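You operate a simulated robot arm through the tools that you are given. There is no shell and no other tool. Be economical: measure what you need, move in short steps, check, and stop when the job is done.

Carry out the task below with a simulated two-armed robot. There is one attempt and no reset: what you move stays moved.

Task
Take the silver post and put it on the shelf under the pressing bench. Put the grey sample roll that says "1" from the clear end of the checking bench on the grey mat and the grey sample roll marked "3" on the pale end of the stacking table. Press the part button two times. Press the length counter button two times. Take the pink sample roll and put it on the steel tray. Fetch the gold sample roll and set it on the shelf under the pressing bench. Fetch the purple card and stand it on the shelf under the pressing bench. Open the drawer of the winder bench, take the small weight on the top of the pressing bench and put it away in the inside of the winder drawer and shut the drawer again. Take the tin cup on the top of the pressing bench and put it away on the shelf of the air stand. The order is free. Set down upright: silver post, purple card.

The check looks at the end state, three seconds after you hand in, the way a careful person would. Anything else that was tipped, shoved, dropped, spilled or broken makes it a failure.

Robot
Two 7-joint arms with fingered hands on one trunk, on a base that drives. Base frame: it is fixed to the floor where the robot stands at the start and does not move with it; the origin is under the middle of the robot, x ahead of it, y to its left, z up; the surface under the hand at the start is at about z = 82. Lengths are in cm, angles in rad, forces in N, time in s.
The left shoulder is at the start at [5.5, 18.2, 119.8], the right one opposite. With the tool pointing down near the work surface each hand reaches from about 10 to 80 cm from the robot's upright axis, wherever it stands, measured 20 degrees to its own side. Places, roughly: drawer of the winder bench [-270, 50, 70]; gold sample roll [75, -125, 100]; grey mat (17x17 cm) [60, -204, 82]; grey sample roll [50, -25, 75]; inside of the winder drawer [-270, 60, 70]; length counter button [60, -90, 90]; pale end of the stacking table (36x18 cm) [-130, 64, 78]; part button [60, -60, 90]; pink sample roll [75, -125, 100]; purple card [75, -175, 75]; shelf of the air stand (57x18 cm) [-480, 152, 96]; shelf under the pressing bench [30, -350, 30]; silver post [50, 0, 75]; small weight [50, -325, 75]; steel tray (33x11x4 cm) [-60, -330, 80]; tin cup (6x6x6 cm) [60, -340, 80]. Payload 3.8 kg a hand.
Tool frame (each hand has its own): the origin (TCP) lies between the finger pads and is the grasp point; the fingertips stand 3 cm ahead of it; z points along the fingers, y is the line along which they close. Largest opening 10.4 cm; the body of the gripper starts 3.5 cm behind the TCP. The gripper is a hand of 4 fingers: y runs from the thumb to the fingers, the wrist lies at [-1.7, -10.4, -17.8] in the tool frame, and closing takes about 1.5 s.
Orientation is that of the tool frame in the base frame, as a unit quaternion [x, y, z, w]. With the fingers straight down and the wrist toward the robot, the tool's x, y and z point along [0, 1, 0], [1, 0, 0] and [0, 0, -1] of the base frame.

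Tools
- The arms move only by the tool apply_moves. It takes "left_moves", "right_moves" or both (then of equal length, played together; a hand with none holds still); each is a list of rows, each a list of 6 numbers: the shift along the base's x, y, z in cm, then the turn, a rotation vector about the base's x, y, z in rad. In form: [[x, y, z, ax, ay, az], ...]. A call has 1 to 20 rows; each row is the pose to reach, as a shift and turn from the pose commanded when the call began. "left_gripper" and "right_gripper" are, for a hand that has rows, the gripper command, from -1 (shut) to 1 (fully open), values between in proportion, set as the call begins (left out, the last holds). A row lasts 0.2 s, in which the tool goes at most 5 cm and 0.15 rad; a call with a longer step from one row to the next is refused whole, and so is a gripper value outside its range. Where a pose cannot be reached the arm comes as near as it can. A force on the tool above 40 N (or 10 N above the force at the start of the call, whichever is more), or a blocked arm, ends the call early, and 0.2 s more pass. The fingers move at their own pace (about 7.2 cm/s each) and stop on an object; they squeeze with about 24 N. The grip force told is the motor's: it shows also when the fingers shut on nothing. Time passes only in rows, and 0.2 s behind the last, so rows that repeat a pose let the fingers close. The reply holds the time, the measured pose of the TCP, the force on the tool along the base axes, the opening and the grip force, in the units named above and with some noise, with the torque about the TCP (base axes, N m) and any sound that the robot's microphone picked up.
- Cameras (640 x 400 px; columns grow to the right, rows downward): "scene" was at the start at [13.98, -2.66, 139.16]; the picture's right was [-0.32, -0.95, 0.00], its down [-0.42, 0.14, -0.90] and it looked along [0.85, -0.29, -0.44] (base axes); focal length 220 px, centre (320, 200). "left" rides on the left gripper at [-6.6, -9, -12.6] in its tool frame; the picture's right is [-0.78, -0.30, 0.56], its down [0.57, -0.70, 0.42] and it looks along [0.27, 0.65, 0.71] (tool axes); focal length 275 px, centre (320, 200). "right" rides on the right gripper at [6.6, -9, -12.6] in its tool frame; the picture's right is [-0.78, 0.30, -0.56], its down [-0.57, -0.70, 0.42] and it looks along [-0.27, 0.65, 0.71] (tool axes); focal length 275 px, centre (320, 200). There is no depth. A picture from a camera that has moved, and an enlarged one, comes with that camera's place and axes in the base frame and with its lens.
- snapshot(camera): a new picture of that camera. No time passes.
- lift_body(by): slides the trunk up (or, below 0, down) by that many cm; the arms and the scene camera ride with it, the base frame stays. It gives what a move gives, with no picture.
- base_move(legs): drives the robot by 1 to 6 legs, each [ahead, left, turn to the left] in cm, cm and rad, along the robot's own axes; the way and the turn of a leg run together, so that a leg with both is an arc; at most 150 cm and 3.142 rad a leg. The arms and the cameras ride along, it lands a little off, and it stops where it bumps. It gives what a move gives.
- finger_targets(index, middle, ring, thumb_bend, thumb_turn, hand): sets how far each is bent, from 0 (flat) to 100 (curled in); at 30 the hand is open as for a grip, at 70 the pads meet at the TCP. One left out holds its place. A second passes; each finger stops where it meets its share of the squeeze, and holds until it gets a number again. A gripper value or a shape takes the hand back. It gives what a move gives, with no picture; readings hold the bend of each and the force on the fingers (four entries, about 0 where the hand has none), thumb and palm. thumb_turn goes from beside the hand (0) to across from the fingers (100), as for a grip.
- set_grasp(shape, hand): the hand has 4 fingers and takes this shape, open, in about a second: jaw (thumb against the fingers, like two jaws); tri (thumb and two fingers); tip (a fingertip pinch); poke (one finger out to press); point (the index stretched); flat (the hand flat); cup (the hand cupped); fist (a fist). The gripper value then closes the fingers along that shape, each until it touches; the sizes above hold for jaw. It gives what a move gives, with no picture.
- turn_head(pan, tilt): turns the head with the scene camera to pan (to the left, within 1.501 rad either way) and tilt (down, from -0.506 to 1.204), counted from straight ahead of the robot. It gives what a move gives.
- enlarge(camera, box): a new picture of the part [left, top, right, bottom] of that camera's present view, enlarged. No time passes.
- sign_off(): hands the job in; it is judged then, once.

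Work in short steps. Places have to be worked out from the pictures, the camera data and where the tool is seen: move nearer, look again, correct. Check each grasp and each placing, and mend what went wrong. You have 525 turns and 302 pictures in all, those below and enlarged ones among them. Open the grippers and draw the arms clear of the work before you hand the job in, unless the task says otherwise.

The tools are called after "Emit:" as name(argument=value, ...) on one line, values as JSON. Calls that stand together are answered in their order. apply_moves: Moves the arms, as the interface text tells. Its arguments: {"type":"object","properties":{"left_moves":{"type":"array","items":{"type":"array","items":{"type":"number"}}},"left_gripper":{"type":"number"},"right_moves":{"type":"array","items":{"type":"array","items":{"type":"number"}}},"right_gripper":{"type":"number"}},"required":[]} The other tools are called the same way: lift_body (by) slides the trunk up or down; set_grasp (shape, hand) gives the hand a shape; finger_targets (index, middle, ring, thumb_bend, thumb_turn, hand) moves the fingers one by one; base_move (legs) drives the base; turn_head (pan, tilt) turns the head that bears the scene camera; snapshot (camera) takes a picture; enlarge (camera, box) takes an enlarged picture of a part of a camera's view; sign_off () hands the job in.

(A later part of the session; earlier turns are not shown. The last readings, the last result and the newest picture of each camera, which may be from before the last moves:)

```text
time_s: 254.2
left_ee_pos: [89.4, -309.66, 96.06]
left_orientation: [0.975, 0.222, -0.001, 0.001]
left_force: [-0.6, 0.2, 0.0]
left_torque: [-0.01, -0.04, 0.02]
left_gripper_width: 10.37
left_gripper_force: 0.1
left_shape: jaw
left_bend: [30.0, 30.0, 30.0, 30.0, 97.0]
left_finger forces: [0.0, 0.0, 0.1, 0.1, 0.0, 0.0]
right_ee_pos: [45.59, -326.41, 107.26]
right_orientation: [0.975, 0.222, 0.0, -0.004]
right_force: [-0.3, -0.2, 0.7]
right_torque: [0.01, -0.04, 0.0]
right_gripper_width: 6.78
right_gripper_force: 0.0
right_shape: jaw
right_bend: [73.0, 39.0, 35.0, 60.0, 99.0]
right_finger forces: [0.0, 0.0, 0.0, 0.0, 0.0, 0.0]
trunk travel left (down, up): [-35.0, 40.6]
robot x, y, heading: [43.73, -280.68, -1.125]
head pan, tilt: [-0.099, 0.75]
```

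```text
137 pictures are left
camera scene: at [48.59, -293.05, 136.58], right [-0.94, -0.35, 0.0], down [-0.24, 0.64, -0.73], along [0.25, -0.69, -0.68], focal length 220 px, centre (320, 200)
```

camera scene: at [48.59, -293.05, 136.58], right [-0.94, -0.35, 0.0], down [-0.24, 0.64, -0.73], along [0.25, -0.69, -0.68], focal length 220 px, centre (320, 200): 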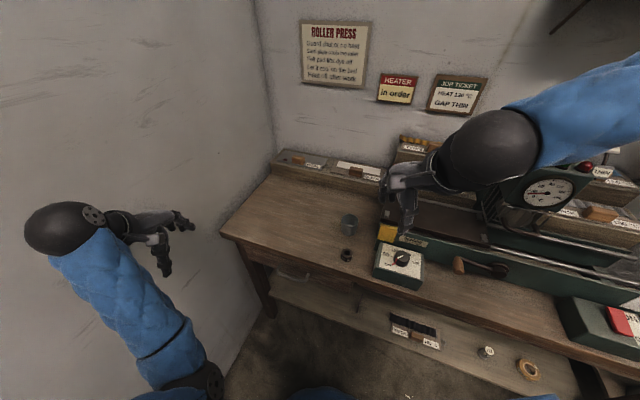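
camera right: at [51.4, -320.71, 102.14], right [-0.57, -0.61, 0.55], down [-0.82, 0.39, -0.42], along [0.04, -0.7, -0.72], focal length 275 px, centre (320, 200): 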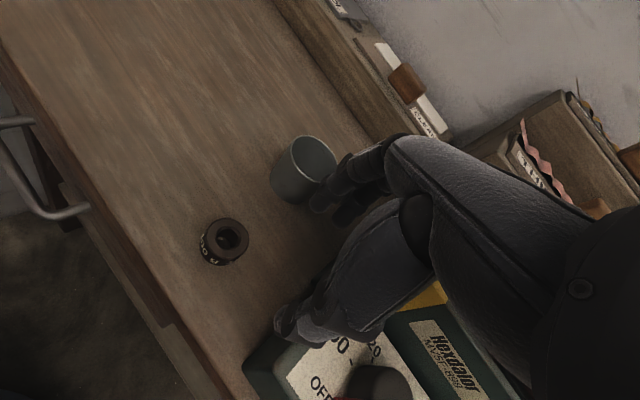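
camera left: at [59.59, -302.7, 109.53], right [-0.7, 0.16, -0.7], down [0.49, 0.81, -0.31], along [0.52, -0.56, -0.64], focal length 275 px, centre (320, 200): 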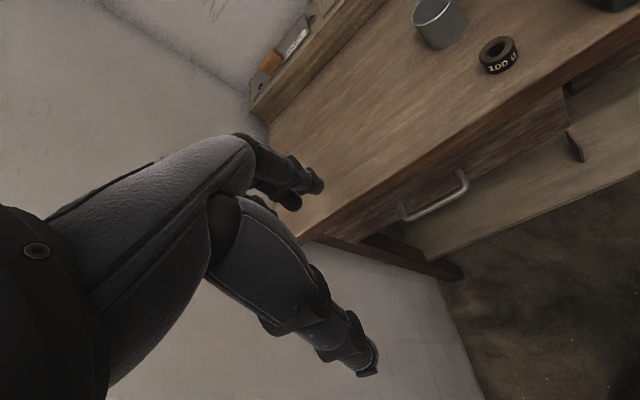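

The left hand is normal again; the wall is at x≈97. I tuck the left hand inward (toward the robot's centre line), then shift the base left with less turn.

Emit:
apply_moves(left_moves=[[-3, -0.6, 1, 0, 0, 0], [-6.5, -1.3, 2, 0, 0, 0], [-10, -2, 4, 0, 0, 0], [-13.5, -2.7, 6, 0, 0, 0], [-17, -3.4, 8, 0, 0, 0], [-20, -4, 10, 0, 0, 0], [-20, -4, 12, 0, 0, 0]])

Emit:
base_move(legs=[[6, 10.5, -0.23]])

Emit:
turn_head(pan=-0.1, tilt=0.85)

Emit:
snapshot(camera="scene")

```text
time_s: 255.1
left_ee_pos: [85.87, -310.07, 101.29]
left_orientation: [0.963, 0.258, 0.08, 0.015]
left_force: [-0.6, 0.2, 0.0]
left_torque: [0.02, -0.01, 0.03]
left_gripper_width: 10.37
left_gripper_force: 0.1
left_shape: jaw
left_bend: [30.0, 30.0, 30.0, 30.0, 97.0]
left_finger forces: [0.1, 0.1, 0.1, 0.0, 0.1, 0.1]
left hand out of reach, approached as far as the arm can: row 3, 4
right_ee_pos: [45.59, -326.42, 107.29]
right_orientation: [0.975, 0.222, 0.0, -0.003]
right_force: [0.3, 0.4, -0.8]
right_torque: [0.0, 0.0, 0.05]
right_gripper_width: 6.79
right_gripper_force: 0.1
right_shape: jaw
right_bend: [73.0, 39.0, 35.0, 60.0, 99.0]
right_finger forces: [0.1, 0.0, 0.0, 0.0, 0.0, 0.0]
trunk travel left (down, up): [-35.0, 40.6]
robot x, y, heading: [43.47, -280.74, -1.12]
head pan, tilt: [-0.099, 0.75]
stopped in row 4 (left hand): the arm was blocked; the commanded pose is now the measured one
```

```text
time_s: 256.3
left_ee_pos: [90.45, -321.07, 101.14]
left_orientation: [0.986, 0.146, 0.076, 0.023]
left_force: [0.2, -0.8, -0.3]
left_torque: [-0.01, 0.03, 0.0]
left_gripper_width: 10.4
left_gripper_force: 0.0
left_shape: jaw
left_bend: [30.0, 30.0, 30.0, 30.0, 97.0]
left_finger forces: [0.1, 0.0, 0.0, 0.1, 0.0, 0.0]
right_ee_pos: [47.51, -328.0, 107.19]
right_orientation: [0.994, 0.11, -0.001, -0.003]
right_force: [0.5, -0.6, -0.1]
right_torque: [-0.01, 0.01, 0.01]
right_gripper_width: 6.81
right_gripper_force: 0.0
right_shape: jaw
right_bend: [73.0, 39.0, 35.0, 60.0, 99.0]
right_finger forces: [0.1, 0.0, 0.1, 0.0, 0.0, 0.0]
trunk travel left (down, up): [-35.0, 40.6]
robot x, y, heading: [56.14, -282.69, -1.349]
head pan, tilt: [-0.099, 0.75]
```

```text
time_s: 257.0
left_ee_pos: [90.25, -321.01, 101.29]
left_orientation: [0.986, 0.146, 0.078, 0.024]
left_force: [0.5, 0.0, 0.5]
left_torque: [-0.01, -0.01, 0.02]
left_gripper_width: 10.37
left_gripper_force: 0.0
left_shape: jaw
left_bend: [30.0, 30.0, 30.0, 30.0, 97.0]
left_finger forces: [0.0, 0.0, 0.0, 0.0, 0.0, 0.0]
right_ee_pos: [47.47, -327.89, 107.28]
right_orientation: [0.994, 0.11, 0.001, -0.002]
right_force: [-1.4, 0.3, -0.3]
right_torque: [0.01, 0.03, 0.0]
right_gripper_width: 6.8
right_gripper_force: 0.0
right_shape: jaw
right_bend: [73.0, 39.0, 35.0, 60.0, 99.0]
right_finger forces: [0.0, 0.0, 0.0, 0.0, 0.0, 0.0]
trunk travel left (down, up): [-35.0, 40.6]
robot x, y, heading: [55.74, -282.81, -1.347]
head pan, tilt: [-0.099, 0.85]
```

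```text
136 pictures are left
camera scene: at [57.81, -295.81, 135.77], right [-0.99, -0.12, 0.0], down [-0.09, 0.75, -0.66], along [0.08, -0.66, -0.75], focal length 220 px, centre (320, 200)
```

scene: 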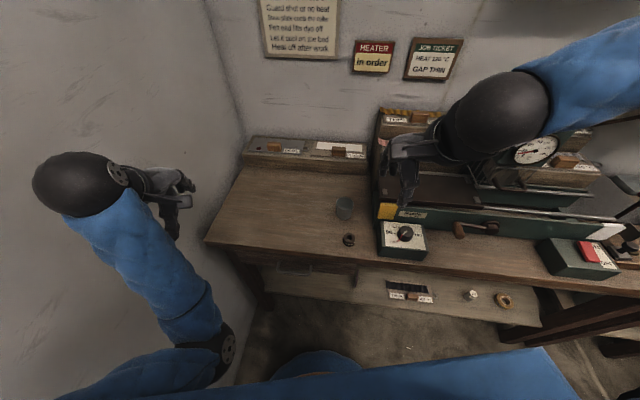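

Now the right hand moves over the weight again from this better stance.

Emit:
apply_moves(right_moves=[[3, -1.4, -1, 0, 0, 0], [6.2, -2.8, -3, 0, 0, 0], [6.2, -2.8, -7, 0, 0, 0], [6.2, -2.8, -11, 0, 0, 0], [6.2, -2.8, -15, 0, 0, 0], [6.2, -2.8, -19, 0, 0, 0], [6.2, -2.8, -20, 0, 0, 0]])

Emit:
snapshot(camera="right")

Emit:
enlarge(camera="scene", box=[290, 160, 440, 280])

```text
time_s: 258.6
left_ee_pos: [90.36, -321.01, 101.31]
left_orientation: [0.986, 0.146, 0.077, 0.024]
left_force: [-0.4, 0.1, 0.1]
left_torque: [0.0, -0.02, 0.02]
left_gripper_width: 10.38
left_gripper_force: 0.1
left_shape: jaw
left_bend: [30.0, 30.0, 30.0, 30.0, 97.0]
left_finger forces: [0.0, 0.0, 0.0, 0.1, 0.0, 0.1]
right_ee_pos: [50.17, -330.88, 90.07]
right_orientation: [0.994, 0.11, 0.001, -0.002]
right_force: [2.1, -0.8, 2.1]
right_torque: [-0.07, 0.13, 0.1]
right_gripper_width: 6.78
right_gripper_force: 0.0
right_shape: jaw
right_bend: [73.0, 39.0, 35.0, 60.0, 99.0]
right_finger forces: [0.0, 0.0, 1.8, 0.1, 0.0, 0.0]
right hand out of reach, approached as far as the arm can: row 5, 6, 7
trunk travel left (down, up): [-35.0, 40.6]
robot x, y, heading: [55.71, -283.1, -1.345]
head pan, tilt: [-0.099, 0.85]
```

```text
135 pictures are left
camera right: at [54.7, -320.73, 102.66], right [-0.69, -0.46, 0.55], down [-0.71, 0.56, -0.42], along [-0.12, -0.69, -0.72], focal length 275 px, centre (320, 200)
```

right: 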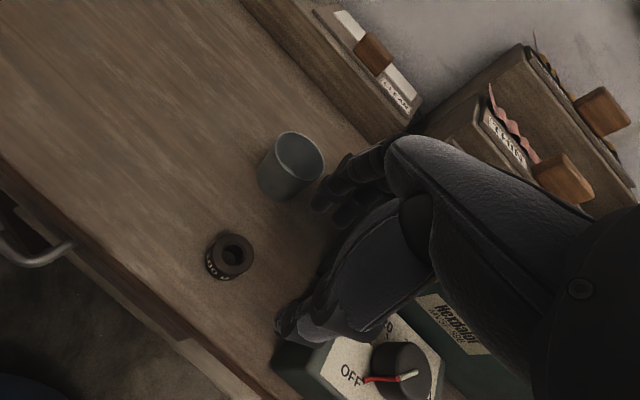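

```text
3.33 times, centred on (365, 220) of scene
camera zoom: at [57.88, -295.78, 135.77], right [-0.99, -0.12, 0.0], down [-0.09, 0.75, -0.66], along [0.08, -0.66, -0.75], focal length 735 px, centre (170, 133)
```

zoom: 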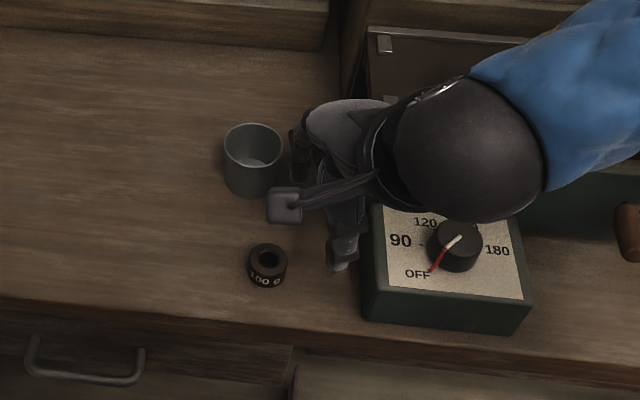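

The right arm cannot get there (x≈50 limit). New plan: the left hand takes the weight, sets it temporarily on a free strip at the bench front, takes the cup, and then the right hand takes the weight. I raise and withdraw the right hand first.

Emit:
apply_moves(right_moves=[[0, 0.5, 4, 0, 0, 0], [0, 1, 8, 0, 0, 0], [-1, 3, 12, 0, 0, 0], [-3, 6, 15, 0, 0, 0], [-5, 9, 18, 0, 0, 0], [-8, 12, 20, 0, 0, 0]])

Emit:
base_move(legs=[[-8, -16, -0.22]])

Emit:
snapshot(camera="scene")

```text
time_s: 260.0
left_ee_pos: [90.27, -321.05, 101.32]
left_orientation: [0.986, 0.147, 0.078, 0.023]
left_force: [-0.7, 0.6, -1.0]
left_torque: [0.0, 0.0, 0.01]
left_gripper_width: 10.4
left_gripper_force: 0.0
left_shape: jaw
left_bend: [30.0, 30.0, 30.0, 30.0, 97.0]
left_finger forces: [0.0, 0.1, 0.0, 0.0, 0.0, 0.0]
right_ee_pos: [44.14, -324.37, 113.01]
right_orientation: [0.994, 0.11, 0.001, -0.005]
right_force: [-0.1, -0.8, -0.5]
right_torque: [-0.02, -0.02, -0.02]
right_gripper_width: 6.81
right_gripper_force: 0.0
right_shape: jaw
right_bend: [73.0, 39.0, 35.0, 60.0, 99.0]
right_finger forces: [0.0, 0.0, 0.1, 0.0, 0.0, 0.1]
right hand out of reach, approached as far as the arm can: row 4, 5, 6
trunk travel left (down, up): [-35.0, 40.6]
robot x, y, heading: [56.0, -283.41, -1.345]
head pan, tilt: [-0.099, 0.85]
```

```text
time_s: 261.5
left_ee_pos: [63.75, -321.84, 101.32]
left_orientation: [0.996, 0.035, 0.075, 0.032]
left_force: [-0.4, 1.4, -0.3]
left_torque: [-0.01, 0.02, 0.0]
left_gripper_width: 10.39
left_gripper_force: 0.0
left_shape: jaw
left_bend: [30.0, 30.0, 30.0, 30.0, 97.0]
left_finger forces: [0.0, 0.0, 0.0, 0.0, 0.0, 0.0]
right_ee_pos: [17.95, -314.91, 112.93]
right_orientation: [1.0, -0.002, 0.001, -0.004]
right_force: [0.8, -0.3, 0.0]
right_torque: [0.0, -0.01, 0.01]
right_gripper_width: 6.79
right_gripper_force: 0.1
right_shape: jaw
right_bend: [73.0, 39.0, 35.0, 60.0, 99.0]
right_finger forces: [0.1, 0.0, 0.1, 0.0, 0.1, 0.1]
trunk travel left (down, up): [-35.0, 40.6]
robot x, y, heading: [38.34, -276.9, -1.573]
head pan, tilt: [-0.099, 0.85]
```

```text
133 pictures are left
camera scene: at [37.5, -289.82, 135.77], right [-0.99, 0.1, 0.0], down [0.08, 0.75, -0.66], along [-0.07, -0.66, -0.75], focal length 220 px, centre (320, 200)
```

scene: 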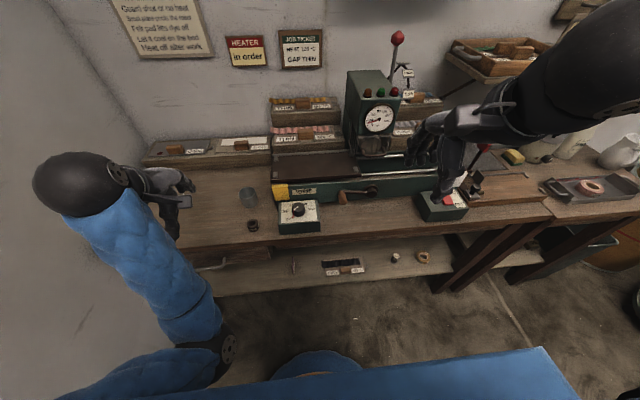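

From here the left hand can reach. I straighten it and move above the weight.

Emit:
apply_moves(left_moves=[[-1, -2, 0, 0.03, 0.075, -0.035], [-3, -4, 0, 0.064, 0.15, -0.07], [-6, -6, -2, 0.064, 0.15, -0.07], [-9, -8, -4, 0.064, 0.15, -0.07], [-9.9, -8.9, -7, 0.064, 0.15, -0.07], [-9.9, -8.9, -10, 0.064, 0.15, -0.07], [-9.9, -8.9, -10, 0.064, 0.15, -0.07]], left_gripper=0.35)

Emit:
snapshot(camera="left")

Emit:
enlarge(camera="scene", box=[180, 150, 330, 270])

```text
time_s: 262.8
left_ee_pos: [56.19, -334.79, 101.06]
left_orientation: [0.996, 0.016, 0.017, 0.085]
left_force: [0.6, -0.3, 0.1]
left_torque: [-0.03, 0.01, 0.04]
left_gripper_width: 7.06
left_gripper_force: 0.1
left_shape: jaw
left_bend: [28.0, 38.0, 34.0, 58.0, 99.0]
left_finger forces: [0.1, 0.1, 0.1, 0.0, 0.0, 0.0]
right_ee_pos: [18.24, -314.91, 112.98]
right_orientation: [1.0, -0.003, 0.001, -0.004]
right_force: [0.1, -0.3, -0.2]
right_torque: [0.01, -0.01, 0.03]
right_gripper_width: 6.79
right_gripper_force: 0.0
right_shape: jaw
right_bend: [73.0, 39.0, 35.0, 60.0, 99.0]
right_finger forces: [0.1, 0.0, 0.0, 0.0, 0.1, 0.0]
trunk travel left (down, up): [-35.0, 40.6]
robot x, y, heading: [38.68, -276.86, -1.575]
head pan, tilt: [-0.099, 0.85]
stopped in row 6 (left hand): the arm was blocked; the commanded pose is now the measured one
```

```text
132 pictures are left
camera left: at [48.86, -324.02, 111.73], right [-0.76, 0.17, -0.62], down [0.57, 0.64, -0.52], along [0.31, -0.75, -0.59], focal length 275 px, centre (320, 200)
```

left: 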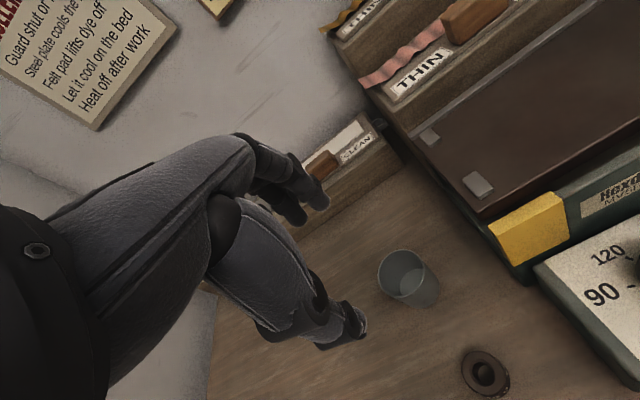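

```text
3.33 times, centred on (255, 210) of scene
camera zoom: at [37.66, -289.91, 135.76], right [-0.99, 0.1, 0.0], down [0.08, 0.75, -0.66], along [-0.07, -0.66, -0.75], focal length 735 px, centre (537, 167)
```

zoom: 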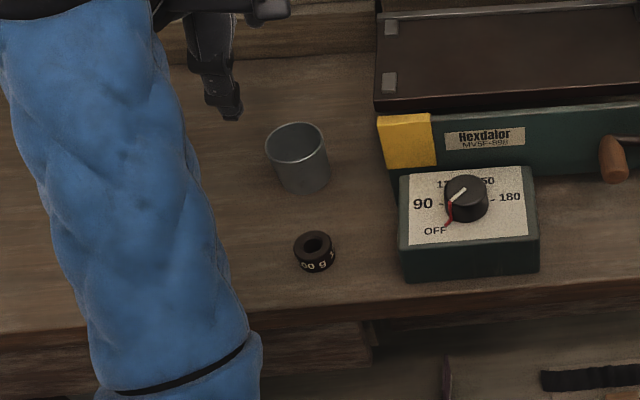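

The left arm was stopped slightly beyond the weight with a tilt. I correct tilt and position in small steps.

Emit:
apply_moves(left_moves=[[-0.7, 1.3, 0, 0.06, 0.01, -0.01], [-1.4, 2.7, 0, 0.12, 0.02, -0.02], [-2.2, 4, -1, 0.17, 0.034, -0.032], [-2.2, 4, -4, 0.17, 0.034, -0.032], [-2.2, 4, -7, 0.17, 0.034, -0.032], [-2.2, 4, -8, 0.17, 0.034, -0.032]])

Emit:
snapshot(camera="left")

```text
time_s: 264.4
left_ee_pos: [55.81, -333.26, 97.34]
left_orientation: [0.999, 0.011, 0.01, 0.046]
left_force: [0.3, 0.3, 0.3]
left_torque: [0.02, 0.03, 0.0]
left_gripper_width: 7.02
left_gripper_force: 0.1
left_shape: jaw
left_bend: [28.0, 38.0, 34.0, 58.0, 99.0]
left_finger forces: [0.0, 0.0, 0.1, 0.0, 0.0, 0.1]
right_ee_pos: [18.11, -314.87, 112.97]
right_orientation: [1.0, -0.002, 0.001, -0.004]
right_force: [0.5, -0.3, -0.1]
right_torque: [0.04, 0.04, 0.02]
right_gripper_width: 6.8
right_gripper_force: 0.1
right_shape: jaw
right_bend: [73.0, 39.0, 35.0, 60.0, 99.0]
right_finger forces: [0.0, 0.0, 0.1, 0.1, 0.0, 0.1]
trunk travel left (down, up): [-35.0, 40.6]
robot x, y, heading: [38.69, -276.81, -1.571]
head pan, tilt: [-0.099, 0.85]
stopped in row 6 (left hand): the arm was blocked; the commanded pose is now the measured one
```

```text
130 pictures are left
camera left: at [48.68, -323.31, 108.84], right [-0.77, 0.23, -0.6], down [0.57, 0.67, -0.48], along [0.29, -0.7, -0.65], focal length 275 px, centre (320, 200)
```

left: 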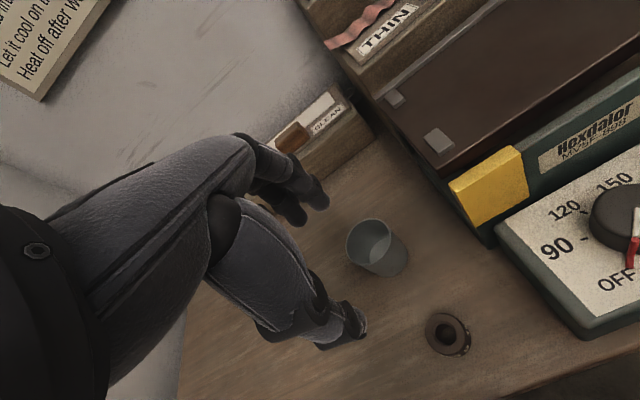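

The arm lags here. I pull the hand back toward the robot and level it, to regain a comfortable posture.

Emit:
apply_moves(left_moves=[[0.5, 1, 0.5, 0.02, 0.005, -0.005], [1, 2, 1, 0.04, 0.01, -0.01], [1.5, 3, 1, 0.06, 0.015, -0.015], [2, 4, 1, 0.09, 0.02, -0.02], [3, 5, 1, 0.092, 0.02, -0.022], [4, 6, 1, 0.092, 0.02, -0.022], [5, 7, 1, 0.092, 0.02, -0.022], [5, 8, 1, 0.092, 0.02, -0.022]])

Emit:
snapshot(camera="scene")

```text
time_s: 266.2
left_ee_pos: [60.46, -325.22, 98.24]
left_orientation: [1.0, -0.001, -0.003, -0.002]
left_force: [0.5, -0.5, 0.4]
left_torque: [0.01, -0.02, -0.01]
left_gripper_width: 7.03
left_gripper_force: 0.1
left_shape: jaw
left_bend: [28.0, 38.0, 34.0, 58.0, 99.0]
left_finger forces: [0.1, 0.0, 0.0, 0.0, 0.0, 0.0]
right_ee_pos: [18.08, -314.97, 112.95]
right_orientation: [1.0, -0.002, 0.001, -0.004]
right_force: [0.2, 0.4, 0.5]
right_torque: [0.01, 0.01, 0.01]
right_gripper_width: 6.76
right_gripper_force: 0.1
right_shape: jaw
right_bend: [73.0, 39.0, 35.0, 60.0, 99.0]
right_finger forces: [0.0, 0.1, 0.1, 0.1, 0.0, 0.1]
trunk travel left (down, up): [-35.0, 40.6]
robot x, y, heading: [38.47, -276.74, -1.572]
head pan, tilt: [-0.099, 0.85]
```

```text
129 pictures are left
camera scene: at [37.64, -289.87, 135.76], right [-0.99, 0.1, 0.0], down [0.08, 0.75, -0.66], along [-0.07, -0.66, -0.75], focal length 220 px, centre (320, 200)
```

scene: 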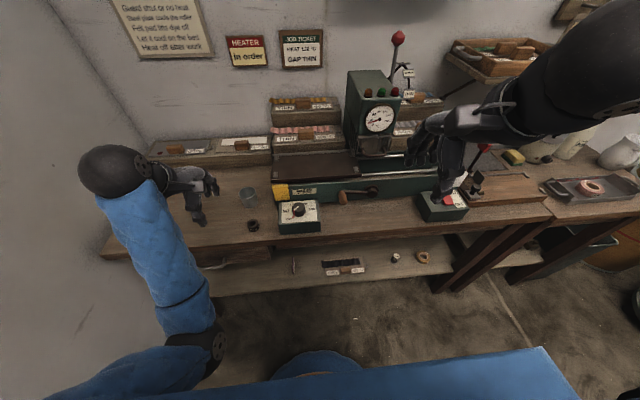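

Level again. Now I move gently over the weight.

Emit:
apply_moves(left_moves=[[-1, -1, -1, 0, 0, 0], [-2, -2, -2, 0, 0, 0], [-3, -3, -3, 0, 0, 0], [-4, -4, -4, 0, 0, 0], [-5, -5, -6, 0, 0, 0], [-6.5, -5.5, -8, 0, 0, 0], [-6.5, -5.5, -9, 0, 0, 0]])

Emit:
snapshot(camera="left")

Emit:
enlarge(camera="scene", box=[180, 150, 330, 270])

```text
time_s: 267.8
left_ee_pos: [54.03, -330.74, 89.42]
left_orientation: [1.0, 0.0, -0.002, -0.001]
left_force: [-0.9, 0.0, 0.9]
left_torque: [-0.01, 0.01, 0.0]
left_gripper_width: 7.05
left_gripper_force: 0.0
left_shape: jaw
left_bend: [28.0, 38.0, 34.0, 58.0, 99.0]
left_finger forces: [0.0, 0.1, 0.0, 0.1, 0.1, 0.0]
right_ee_pos: [18.21, -314.86, 112.97]
right_orientation: [1.0, -0.002, 0.001, -0.004]
right_force: [-0.2, -0.2, 0.2]
right_torque: [0.05, 0.01, 0.04]
right_gripper_width: 6.8
right_gripper_force: 0.0
right_shape: jaw
right_bend: [73.0, 39.0, 35.0, 60.0, 99.0]
right_finger forces: [0.0, 0.1, 0.0, 0.0, 0.0, 0.0]
trunk travel left (down, up): [-35.0, 40.6]
robot x, y, heading: [38.97, -277.07, -1.566]
head pan, tilt: [-0.099, 0.85]
```

```text
128 pictures are left
camera left: at [47.5, -321.83, 101.97], right [-0.78, 0.3, -0.55], down [0.57, 0.7, -0.43], along [0.26, -0.65, -0.72], focal length 275 px, centre (320, 200)
```

left: 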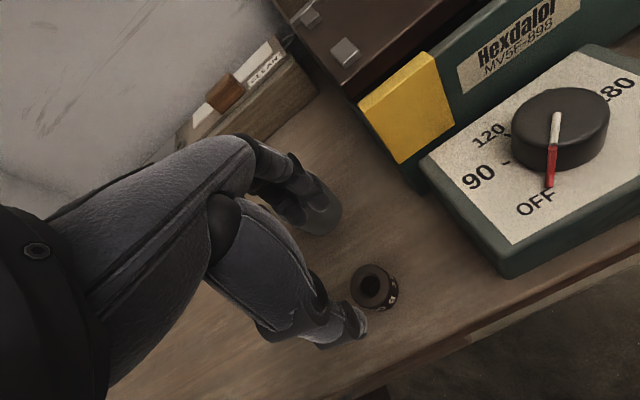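

```text
3.33 times, centred on (255, 210) of scene
camera zoom: at [37.68, -289.89, 135.76], right [-0.99, 0.1, 0.0], down [0.08, 0.75, -0.66], along [-0.07, -0.66, -0.75], focal length 735 px, centre (537, 167)
```

zoom: 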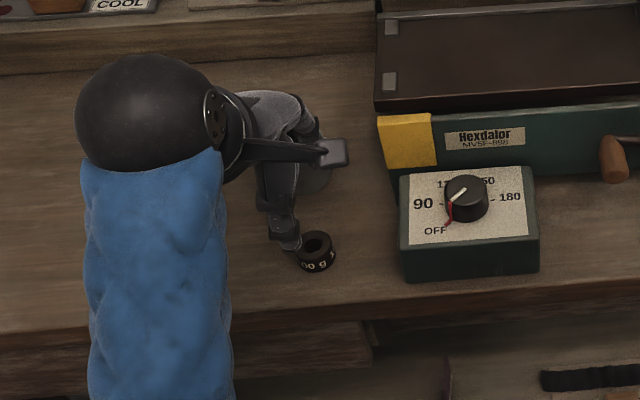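

Aligned over the weight ([54.3,-330.5]). I lower most of the way and look.

Emit:
apply_moves(left_moves=[[0, 0.2, -2, 0, 0, 0], [0.2, 0.2, -4, 0, 0, 0], [0.2, 0.2, -6, 0, 0, 0], [0.2, 0.2, -7, 0, 0, 0], [0.2, 0.2, -7, 0, 0, 0]])

Emit:
snapshot(camera="left")

Emit:
enlarge(camera="scene", box=[180, 150, 330, 270])

```text
time_s: 269.0
left_ee_pos: [54.26, -330.76, 83.06]
left_orientation: [1.0, -0.002, -0.002, 0.006]
left_force: [1.5, -3.6, 30.7]
left_torque: [1.15, -0.04, 0.05]
left_gripper_width: 6.91
left_gripper_force: 0.2
left_shape: jaw
left_bend: [28.0, 38.0, 34.0, 59.0, 100.0]
left_finger forces: [0.1, 3.5, 0.0, 0.0, 27.7, 0.0]
right_ee_pos: [18.11, -314.68, 113.06]
right_orientation: [1.0, -0.003, 0.002, -0.005]
right_force: [0.2, 0.3, -0.1]
right_torque: [0.0, -0.02, 0.01]
right_gripper_width: 6.79
right_gripper_force: 0.0
right_shape: jaw
right_bend: [73.0, 39.0, 35.0, 60.0, 99.0]
right_finger forces: [0.0, 0.0, 0.0, 0.1, 0.0, 0.0]
trunk travel left (down, up): [-35.0, 40.6]
robot x, y, heading: [38.34, -276.87, -1.568]
head pan, tilt: [-0.099, 0.85]
```

```text
126 pictures are left
camera left: at [47.66, -321.51, 95.5], right [-0.78, 0.29, -0.56], down [0.57, 0.69, -0.44], along [0.26, -0.66, -0.71], focal length 275 px, centre (320, 200)
```

left: 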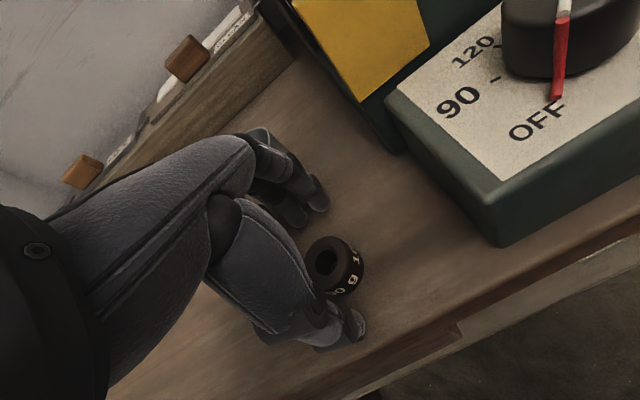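

```text
3.33 times, centred on (255, 210) of scene
camera zoom: at [37.61, -289.69, 135.83], right [-0.99, 0.1, 0.0], down [0.08, 0.75, -0.66], along [-0.07, -0.66, -0.75], focal length 735 px, centre (537, 167)
```

zoom: 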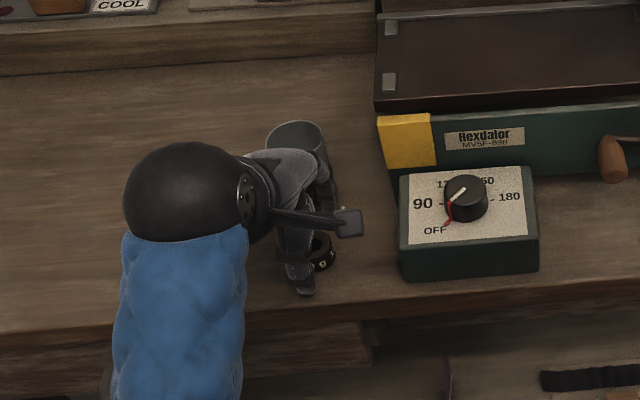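

The thumb touched the bench (top z≈80). The weight is at about [53.5,-329.9]; I lift slightly and shift to centre on it.

Emit:
apply_moves(left_moves=[[0, 0, 1.2, 0, 0, 0], [-0.4, 0.4, 1.2, 0, 0, 0], [-0.8, 0.8, 1.2, 0, 0, 0], [-0.8, 0.8, 0.9, 0, 0, 0], [-0.8, 0.8, 0.9, 0, 0, 0]])

Emit:
apply_moves(left_moves=[[0, 0, 0, 0, 0, 0], [0, 0, 0, 0, 0, 0], [0, 0, 0, 0, 0, 0], [0, 0, 0, 0, 0, 0], [0, 0, 0, 0, 0, 0], [0, 0, 0, 0, 0, 0], [0, 0, 0, 0, 0, 0]], left_gripper=-1)

Emit:
snapshot(camera="left")

```text
time_s: 270.2
left_ee_pos: [54.02, -330.22, 83.71]
left_orientation: [1.0, 0.0, 0.002, 0.005]
left_force: [-0.3, 0.3, 0.7]
left_torque: [0.04, -0.02, 0.0]
left_gripper_width: 7.03
left_gripper_force: 0.1
left_shape: jaw
left_bend: [28.0, 38.0, 34.0, 59.0, 99.0]
left_finger forces: [0.0, 0.0, 0.0, 0.0, 0.0, 0.1]
right_ee_pos: [18.26, -314.91, 112.97]
right_orientation: [1.0, -0.002, 0.001, -0.004]
right_force: [-0.3, -0.4, 0.3]
right_torque: [-0.01, -0.01, 0.0]
right_gripper_width: 6.81
right_gripper_force: 0.1
right_shape: jaw
right_bend: [73.0, 39.0, 35.0, 60.0, 99.0]
right_finger forces: [0.1, 0.0, 0.0, 0.0, 0.0, 0.0]
trunk travel left (down, up): [-35.0, 40.6]
robot x, y, heading: [38.7, -276.55, -1.572]
head pan, tilt: [-0.099, 0.85]
```

```text
time_s: 271.8
left_ee_pos: [54.07, -330.15, 83.36]
left_orientation: [1.0, 0.0, 0.004, 0.005]
left_force: [-0.8, -3.3, 7.5]
left_torque: [-0.23, 0.06, 0.02]
left_gripper_width: 2.44
left_gripper_force: 23.6
left_shape: jaw
left_bend: [73.0, 58.0, 63.0, 75.0, 100.0]
left_finger forces: [15.9, 8.1, 0.0, 0.1, 20.5, 0.0]
right_ee_pos: [18.13, -314.93, 112.84]
right_orientation: [1.0, -0.003, 0.001, -0.004]
right_force: [0.3, -0.6, 0.3]
right_torque: [-0.03, -0.02, 0.01]
right_gripper_width: 6.79
right_gripper_force: 0.0
right_shape: jaw
right_bend: [73.0, 39.0, 35.0, 60.0, 99.0]
right_finger forces: [0.1, 0.1, 0.1, 0.0, 0.0, 0.0]
trunk travel left (down, up): [-35.0, 40.6]
robot x, y, heading: [38.59, -277.06, -1.576]
head pan, tilt: [-0.099, 0.85]
```

```text
124 pictures are left
camera left: at [47.21, -320.94, 95.85], right [-0.77, 0.29, -0.57], down [0.58, 0.7, -0.42], along [0.27, -0.65, -0.71], focal length 275 px, centre (320, 200)
```

left: 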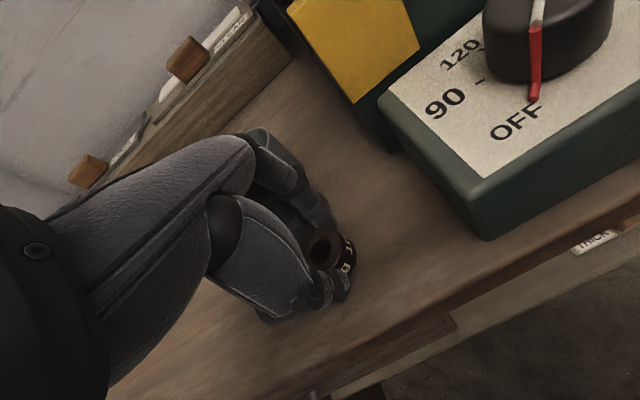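

Gripped. Revised plan: deliver the weight to the winder drawer now (right hand free to work the drawer), then return for the cup. I lift it.

Emit:
apply_moves(left_moves=[[0, 0, 2, 0, 0, 0], [0, 0.5, 5, 0, 0, 0], [0.5, 1.5, 8, 0, 0, 0], [1.5, 3, 11, 0, 0, 0], [3, 5, 13, 0, 0, 0], [4, 7, 15, 0, 0, 0], [5, 9, 16, 0, 0, 0]])

Emit:
snapshot(camera="left")

Emit:
snapshot(camera="scene")

```text
time_s: 273.6
left_ee_pos: [64.4, -321.06, 98.86]
left_orientation: [0.996, 0.03, 0.083, 0.0]
left_force: [-0.7, 0.0, -1.0]
left_torque: [-0.03, 0.01, -0.01]
left_gripper_width: 2.4
left_gripper_force: 23.8
left_shape: jaw
left_bend: [73.0, 58.0, 63.0, 75.0, 100.0]
left_finger forces: [14.0, 7.3, 0.0, 0.1, 20.5, 0.0]
right_ee_pos: [18.11, -314.81, 112.86]
right_orientation: [1.0, -0.002, 0.001, -0.004]
right_force: [-0.8, -0.6, -0.5]
right_torque: [0.03, 0.0, 0.0]
right_gripper_width: 6.78
right_gripper_force: 0.1
right_shape: jaw
right_bend: [73.0, 39.0, 35.0, 60.0, 99.0]
right_finger forces: [0.0, 0.0, 0.0, 0.1, 0.1, 0.1]
trunk travel left (down, up): [-35.0, 40.6]
robot x, y, heading: [38.58, -277.03, -1.571]
head pan, tilt: [-0.099, 0.85]
stopped in row 7 (left hand): the arm was blocked; the commanded pose is now the measured one
```

```text
123 pictures are left
camera left: at [55.28, -312.59, 110.15], right [-0.69, 0.25, -0.68], down [0.59, 0.74, -0.33], along [0.42, -0.63, -0.66], focal length 275 px, centre (320, 200)
```

left: 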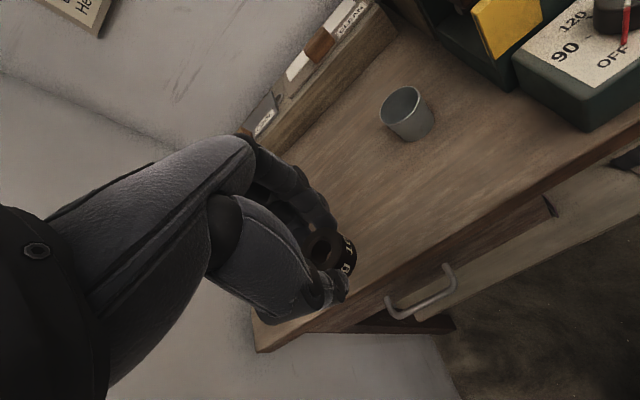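

```text
122 pictures are left
camera scene: at [37.63, -289.92, 135.76], right [-0.99, 0.1, 0.0], down [0.08, 0.75, -0.66], along [-0.07, -0.66, -0.75], focal length 220 px, centre (320, 200)
```

scene: 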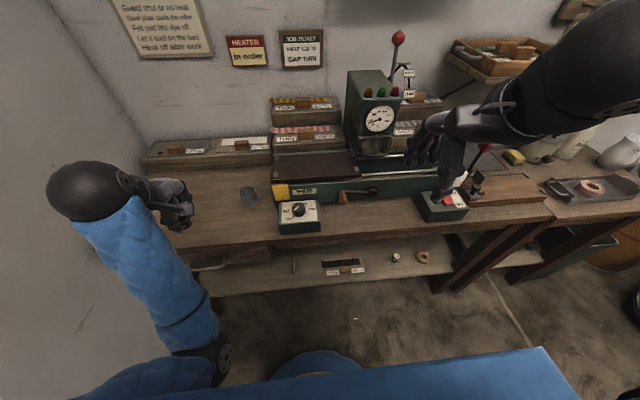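

Weight held; the cup still stands. I back off, move right, then turn round toward the rest of the room and look.

Emit:
base_move(legs=[[-10, 0, 0], [0, -75, 0], [-60, 0, 0]])

Emit:
base_move(legs=[[0, 0, -2.2]])

Emit:
turn_head(pan=0.0, tilt=0.3)

Emit:
snapshot(camera="scene")

```text
time_s: 281.3
left_ee_pos: [-9.65, -251.55, 98.74]
left_orientation: [0.996, 0.025, 0.082, -0.001]
left_force: [1.3, 0.2, -0.7]
left_torque: [-0.03, 0.02, 0.02]
left_gripper_width: 2.43
left_gripper_force: 24.2
left_shape: jaw
left_bend: [73.0, 58.0, 63.0, 75.0, 100.0]
left_finger forces: [14.0, 7.3, 0.0, 0.0, 20.6, 0.0]
right_ee_pos: [-55.92, -244.88, 112.99]
right_orientation: [1.0, -0.007, 0.002, -0.004]
right_force: [-0.2, -0.2, -0.5]
right_torque: [-0.03, 0.01, 0.0]
right_gripper_width: 6.81
right_gripper_force: 0.0
right_shape: jaw
right_bend: [73.0, 39.0, 35.0, 60.0, 99.0]
right_finger forces: [0.0, 0.0, 0.0, 0.1, 0.0, 0.0]
trunk travel left (down, up): [-35.0, 40.6]
robot x, y, heading: [-35.19, -206.94, -1.581]
head pan, tilt: [-0.099, 0.85]
```

```text
time_s: 286.8
left_ee_pos: [-86.03, -204.34, 98.81]
left_orientation: [-0.498, 0.863, -0.04, -0.072]
left_force: [0.7, -0.2, -1.4]
left_torque: [0.05, -0.01, 0.02]
left_gripper_width: 2.4
left_gripper_force: 24.0
left_shape: jaw
left_bend: [73.0, 58.0, 63.0, 75.0, 100.0]
left_finger forces: [13.9, 8.2, 0.0, 0.0, 19.9, 0.0]
right_ee_pos: [-55.22, -169.0, 112.92]
right_orientation: [-0.471, 0.882, -0.004, 0.002]
right_force: [1.6, -0.6, -0.8]
right_torque: [0.02, -0.02, 0.02]
right_gripper_width: 6.77
right_gripper_force: 0.1
right_shape: jaw
right_bend: [73.0, 39.0, 35.0, 60.0, 99.0]
right_finger forces: [0.1, 0.0, 0.0, 0.0, 0.1, 0.0]
trunk travel left (down, up): [-35.0, 40.6]
robot x, y, heading: [-35.18, -207.52, 2.557]
head pan, tilt: [-0.099, 0.85]
```

```text
time_s: 287.8
left_ee_pos: [-86.07, -204.39, 98.84]
left_orientation: [-0.497, 0.864, -0.04, -0.073]
left_force: [0.1, -0.4, -0.7]
left_torque: [0.01, 0.0, 0.0]
left_gripper_width: 2.41
left_gripper_force: 23.6
left_shape: jaw
left_bend: [73.0, 58.0, 63.0, 75.0, 100.0]
left_finger forces: [13.9, 8.2, 0.1, 0.0, 19.9, 0.1]
right_ee_pos: [-55.3, -169.2, 112.81]
right_orientation: [-0.47, 0.882, -0.004, 0.001]
right_force: [0.0, -0.3, 0.5]
right_torque: [0.0, -0.03, -0.01]
right_gripper_width: 6.8
right_gripper_force: 0.0
right_shape: jaw
right_bend: [73.0, 39.0, 35.0, 60.0, 99.0]
right_finger forces: [0.0, 0.0, 0.0, 0.0, 0.0, 0.0]
trunk travel left (down, up): [-35.0, 40.6]
robot x, y, heading: [-35.23, -207.06, 2.555]
head pan, tilt: [0.0, 0.3]
```

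```text
121 pictures are left
camera scene: at [-47.5, -198.74, 140.59], right [0.55, 0.83, 0.0], down [0.25, -0.16, -0.95], along [-0.8, 0.53, -0.3], focal length 220 px, centre (320, 200)
```

scene: 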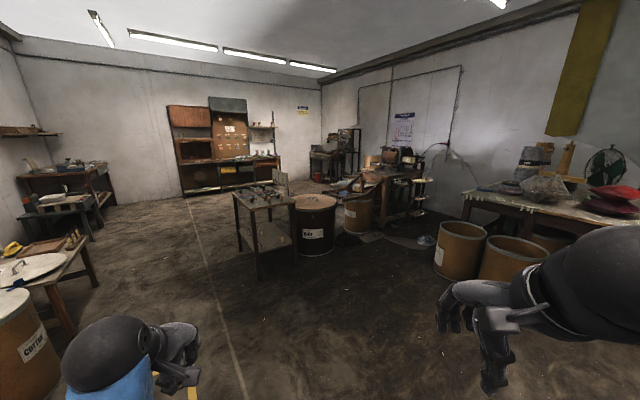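

I see the stacking table at right, the winder bench ahead (beyond barrels). I drive 140 cm toward it and look again.

Emit:
base_move(legs=[[120, -20, 0]])

Emit:
snapshot(camera="scene")

```text
time_s: 294.2
left_ee_pos: [-177.85, -115.2, 98.83]
left_orientation: [-0.486, 0.87, -0.039, -0.073]
left_force: [-0.3, 0.4, -0.7]
left_torque: [-0.01, 0.02, -0.01]
left_gripper_width: 2.43
left_gripper_force: 24.2
left_shape: jaw
left_bend: [73.0, 58.0, 63.0, 75.0, 100.0]
left_finger forces: [13.8, 8.3, 0.0, 0.1, 20.0, 0.1]
right_ee_pos: [-146.16, -80.88, 112.99]
right_orientation: [-0.46, 0.888, -0.004, 0.002]
right_force: [-0.6, -0.8, 0.7]
right_torque: [0.01, -0.01, -0.01]
right_gripper_width: 6.76
right_gripper_force: 0.1
right_shape: jaw
right_bend: [73.0, 39.0, 35.0, 60.0, 99.0]
right_finger forces: [0.1, 0.0, 0.0, 0.1, 0.0, 0.0]
trunk travel left (down, up): [-35.0, 40.6]
robot x, y, heading: [-126.43, -119.29, 2.531]
head pan, tilt: [0.0, 0.3]
```

```text
120 pictures are left
camera scene: at [-139.18, -110.64, 140.59], right [0.58, 0.82, 0.0], down [0.24, -0.17, -0.96], along [-0.78, 0.55, -0.3], focal length 220 px, centre (320, 200)
```

scene: 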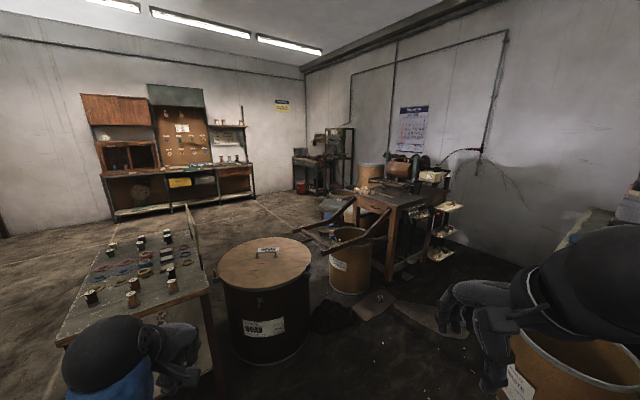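

I zoom at the winder bench.

Emit:
enlarge(camera="scene", box=[290, 130, 490, 310])

```text
2.22 times, centred on (390, 220) of scene
camera zoom: at [-139.18, -110.64, 140.59], right [0.58, 0.82, 0.0], down [0.24, -0.17, -0.96], along [-0.78, 0.55, -0.3], focal length 490 px, centre (164, 156)
```

zoom: 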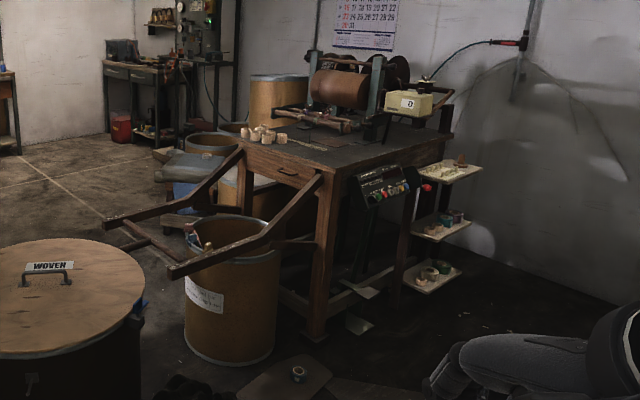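

The drawer face looks toward -y at about [-272,49,70], flanged by two wooden arms reaching out to y≈-33 with a barrel between; there is clutter on the floor nearby. I go to about [-180,-50] and look down.

Emit:
base_move(legs=[[84, -26, 0]])

Emit:
turn_head(pan=0.0, tilt=0.6)

Emit:
snapshot(camera="scene")

```text
time_s: 298.8
left_ee_pos: [-232.29, -46.12, 98.88]
left_orientation: [-0.491, 0.867, -0.041, -0.073]
left_force: [0.4, 0.0, -0.3]
left_torque: [0.04, 0.0, 0.0]
left_gripper_width: 2.42
left_gripper_force: 23.9
left_shape: jaw
left_bend: [73.0, 58.0, 63.0, 75.0, 100.0]
left_finger forces: [13.8, 8.3, 0.0, 0.0, 19.9, 0.0]
right_ee_pos: [-200.85, -11.43, 112.87]
right_orientation: [-0.465, 0.885, -0.004, 0.001]
right_force: [-0.8, -0.1, 0.2]
right_torque: [-0.01, -0.02, -0.03]
right_gripper_width: 6.78
right_gripper_force: 0.0
right_shape: jaw
right_bend: [73.0, 39.0, 35.0, 60.0, 99.0]
right_finger forces: [0.1, 0.0, 0.0, 0.0, 0.0, 0.0]
trunk travel left (down, up): [-35.0, 40.6]
robot x, y, heading: [-181.18, -49.51, 2.543]
head pan, tilt: [0.0, 0.3]
```

```text
time_s: 299.6
left_ee_pos: [-232.27, -46.24, 98.95]
left_orientation: [-0.492, 0.867, -0.041, -0.073]
left_force: [0.6, -0.3, -0.5]
left_torque: [-0.02, -0.01, 0.02]
left_gripper_width: 2.41
left_gripper_force: 23.6
left_shape: jaw
left_bend: [73.0, 58.0, 63.0, 75.0, 100.0]
left_finger forces: [13.8, 8.3, 0.0, 0.0, 19.9, 0.0]
right_ee_pos: [-200.95, -11.39, 112.89]
right_orientation: [-0.465, 0.885, -0.005, 0.001]
right_force: [-0.2, -0.1, 0.5]
right_torque: [-0.02, -0.02, -0.01]
right_gripper_width: 6.79
right_gripper_force: 0.1
right_shape: jaw
right_bend: [73.0, 39.0, 35.0, 60.0, 99.0]
right_finger forces: [0.1, 0.0, 0.1, 0.0, 0.0, 0.0]
trunk travel left (down, up): [-35.0, 40.6]
robot x, y, heading: [-181.46, -49.89, 2.54]
head pan, tilt: [0.0, 0.6]
```

```text
118 pictures are left
camera scene: at [-193.17, -41.45, 137.85], right [0.56, 0.83, 0.0], down [0.47, -0.32, -0.83], along [-0.68, 0.47, -0.56], focal length 220 px, centre (320, 200)
```

scene: 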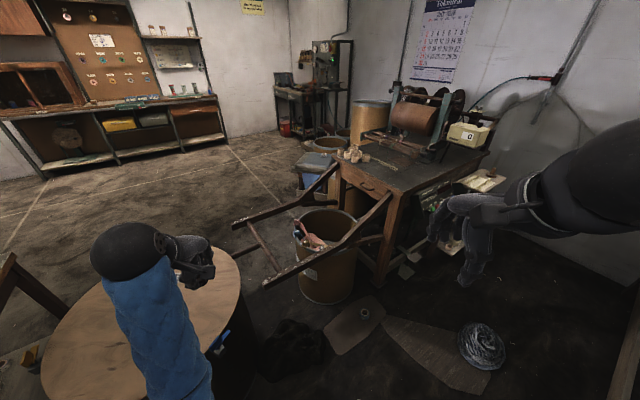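

The right-hand approach is cluttered; the left side (x≈-320) is free. I go around the spool table: back, turn to face -x, then along y≈-208.

Emit:
base_move(legs=[[-63, 48, 0], [0, 0, 0.6], [0, 84, 0]])

Emit:
turn_head(pan=0.0, tilt=0.5)

Emit:
snapshot(camera="scene")

```text
time_s: 309.6
left_ee_pos: [-201.3, -235.69, 98.79]
left_orientation: [0.723, -0.686, 0.06, 0.057]
left_force: [-0.2, -0.8, -0.8]
left_torque: [0.03, -0.04, -0.07]
left_gripper_width: 2.4
left_gripper_force: 23.1
left_shape: jaw
left_bend: [73.0, 58.0, 63.0, 75.0, 100.0]
left_finger forces: [13.9, 8.7, 0.0, 0.0, 19.9, 0.1]
right_ee_pos: [-194.69, -189.25, 112.9]
right_orientation: [-0.703, 0.711, -0.004, 0.003]
right_force: [-0.3, 0.1, 0.7]
right_torque: [0.0, 0.03, -0.01]
right_gripper_width: 6.79
right_gripper_force: 0.1
right_shape: jaw
right_bend: [73.0, 39.0, 35.0, 60.0, 99.0]
right_finger forces: [0.0, 0.0, 0.0, 0.1, 0.0, 0.1]
trunk travel left (down, up): [-35.0, 40.6]
robot x, y, heading: [-157.12, -210.12, 3.139]
head pan, tilt: [0.0, 0.6]
```

```text
time_s: 310.3
left_ee_pos: [-201.16, -235.63, 98.94]
left_orientation: [0.724, -0.685, 0.06, 0.058]
left_force: [0.9, 0.3, -1.7]
left_torque: [0.01, 0.01, 0.0]
left_gripper_width: 2.38
left_gripper_force: 23.8
left_shape: jaw
left_bend: [73.0, 58.0, 63.0, 75.0, 100.0]
left_finger forces: [13.9, 8.8, 0.0, 0.0, 19.8, 0.0]
right_ee_pos: [-194.73, -189.28, 112.97]
right_orientation: [-0.704, 0.711, -0.004, 0.002]
right_force: [0.7, 0.7, 0.4]
right_torque: [0.01, 0.02, 0.0]
right_gripper_width: 6.8
right_gripper_force: 0.0
right_shape: jaw
right_bend: [73.0, 39.0, 35.0, 60.0, 99.0]
right_finger forces: [0.1, 0.0, 0.0, 0.0, 0.0, 0.0]
trunk travel left (down, up): [-35.0, 40.6]
robot x, y, heading: [-156.33, -210.14, 3.136]
head pan, tilt: [0.0, 0.499]
```

```text
117 pictures are left
camera scene: at [-171.68, -209.6, 138.75], right [0.01, 1.0, 0.0], down [0.48, 0.0, -0.88], along [-0.88, 0.01, -0.48], focal length 220 px, centre (320, 200)
```

scene: 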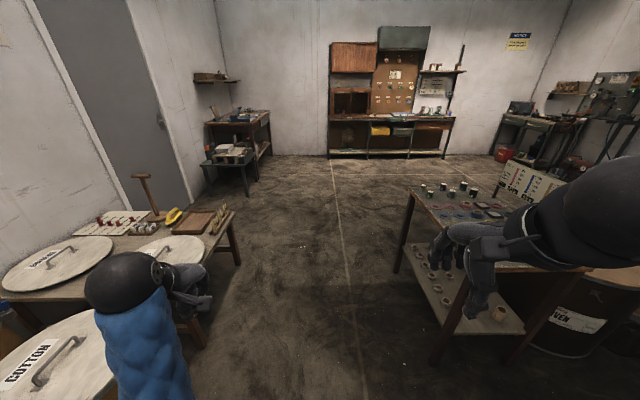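

The corridor ahead is clear. I drive on to x≈-343, turn right to face +y, and look.

Emit:
base_move(legs=[[100, 0, 0], [87, 0, 0], [0, 0, -1.57]])

Emit:
turn_head(pan=-0.2, tilt=0.45)

Emit:
snapshot(camera="scene")

```text
time_s: 323.4
left_ee_pos: [-370.7, -162.39, 98.89]
left_orientation: [-0.034, 0.996, -0.002, -0.084]
left_force: [0.1, 0.3, -0.7]
left_torque: [0.0, -0.04, -0.03]
left_gripper_width: 2.38
left_gripper_force: 24.0
left_shape: jaw
left_bend: [73.0, 58.0, 63.0, 75.0, 100.0]
left_finger forces: [14.2, 10.0, 0.0, 0.0, 19.6, 0.0]
right_ee_pos: [-324.35, -168.14, 112.94]
right_orientation: [-0.001, 1.0, -0.005, -0.001]
right_force: [0.3, 0.5, -0.6]
right_torque: [0.02, -0.04, -0.02]
right_gripper_width: 6.82
right_gripper_force: 0.1
right_shape: jaw
right_bend: [73.0, 39.0, 35.0, 60.0, 99.0]
right_finger forces: [0.0, 0.0, 0.1, 0.0, 0.1, 0.1]
trunk travel left (down, up): [-35.0, 40.6]
robot x, y, heading: [-344.21, -206.23, 1.583]
head pan, tilt: [0.0, 0.499]
```

```text
time_s: 324.1
left_ee_pos: [-370.82, -162.34, 98.92]
left_orientation: [-0.033, 0.996, -0.002, -0.083]
left_force: [0.4, -0.4, -1.3]
left_torque: [0.01, 0.02, -0.01]
left_gripper_width: 2.4
left_gripper_force: 24.1
left_shape: jaw
left_bend: [73.0, 58.0, 63.0, 75.0, 100.0]
left_finger forces: [14.3, 10.0, 0.0, 0.0, 19.6, 0.0]
right_ee_pos: [-324.37, -168.3, 112.92]
right_orientation: [-0.001, 1.0, -0.004, -0.001]
right_force: [0.0, 0.2, -0.3]
right_torque: [0.01, 0.03, -0.03]
right_gripper_width: 6.81
right_gripper_force: 0.1
right_shape: jaw
right_bend: [73.0, 39.0, 35.0, 60.0, 99.0]
right_finger forces: [0.1, 0.0, 0.0, 0.0, 0.0, 0.0]
trunk travel left (down, up): [-35.0, 40.6]
robot x, y, heading: [-344.96, -206.21, 1.574]
head pan, tilt: [-0.201, 0.45]
```

```text
116 pictures are left
camera scene: at [-343.11, -191.54, 139.2], right [0.98, -0.19, 0.0], down [-0.08, -0.43, -0.9], along [0.17, 0.88, -0.44], focal length 220 px, centre (320, 200)
```

scene: 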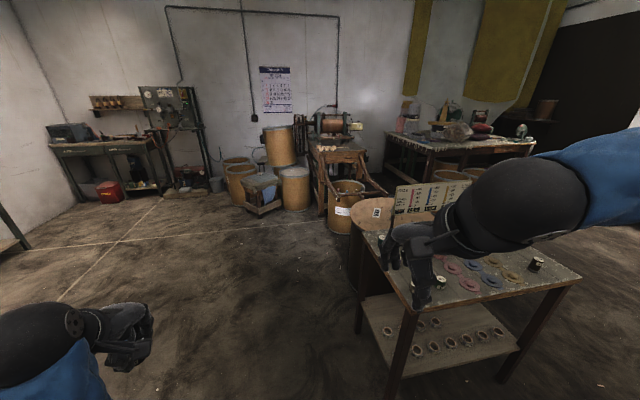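

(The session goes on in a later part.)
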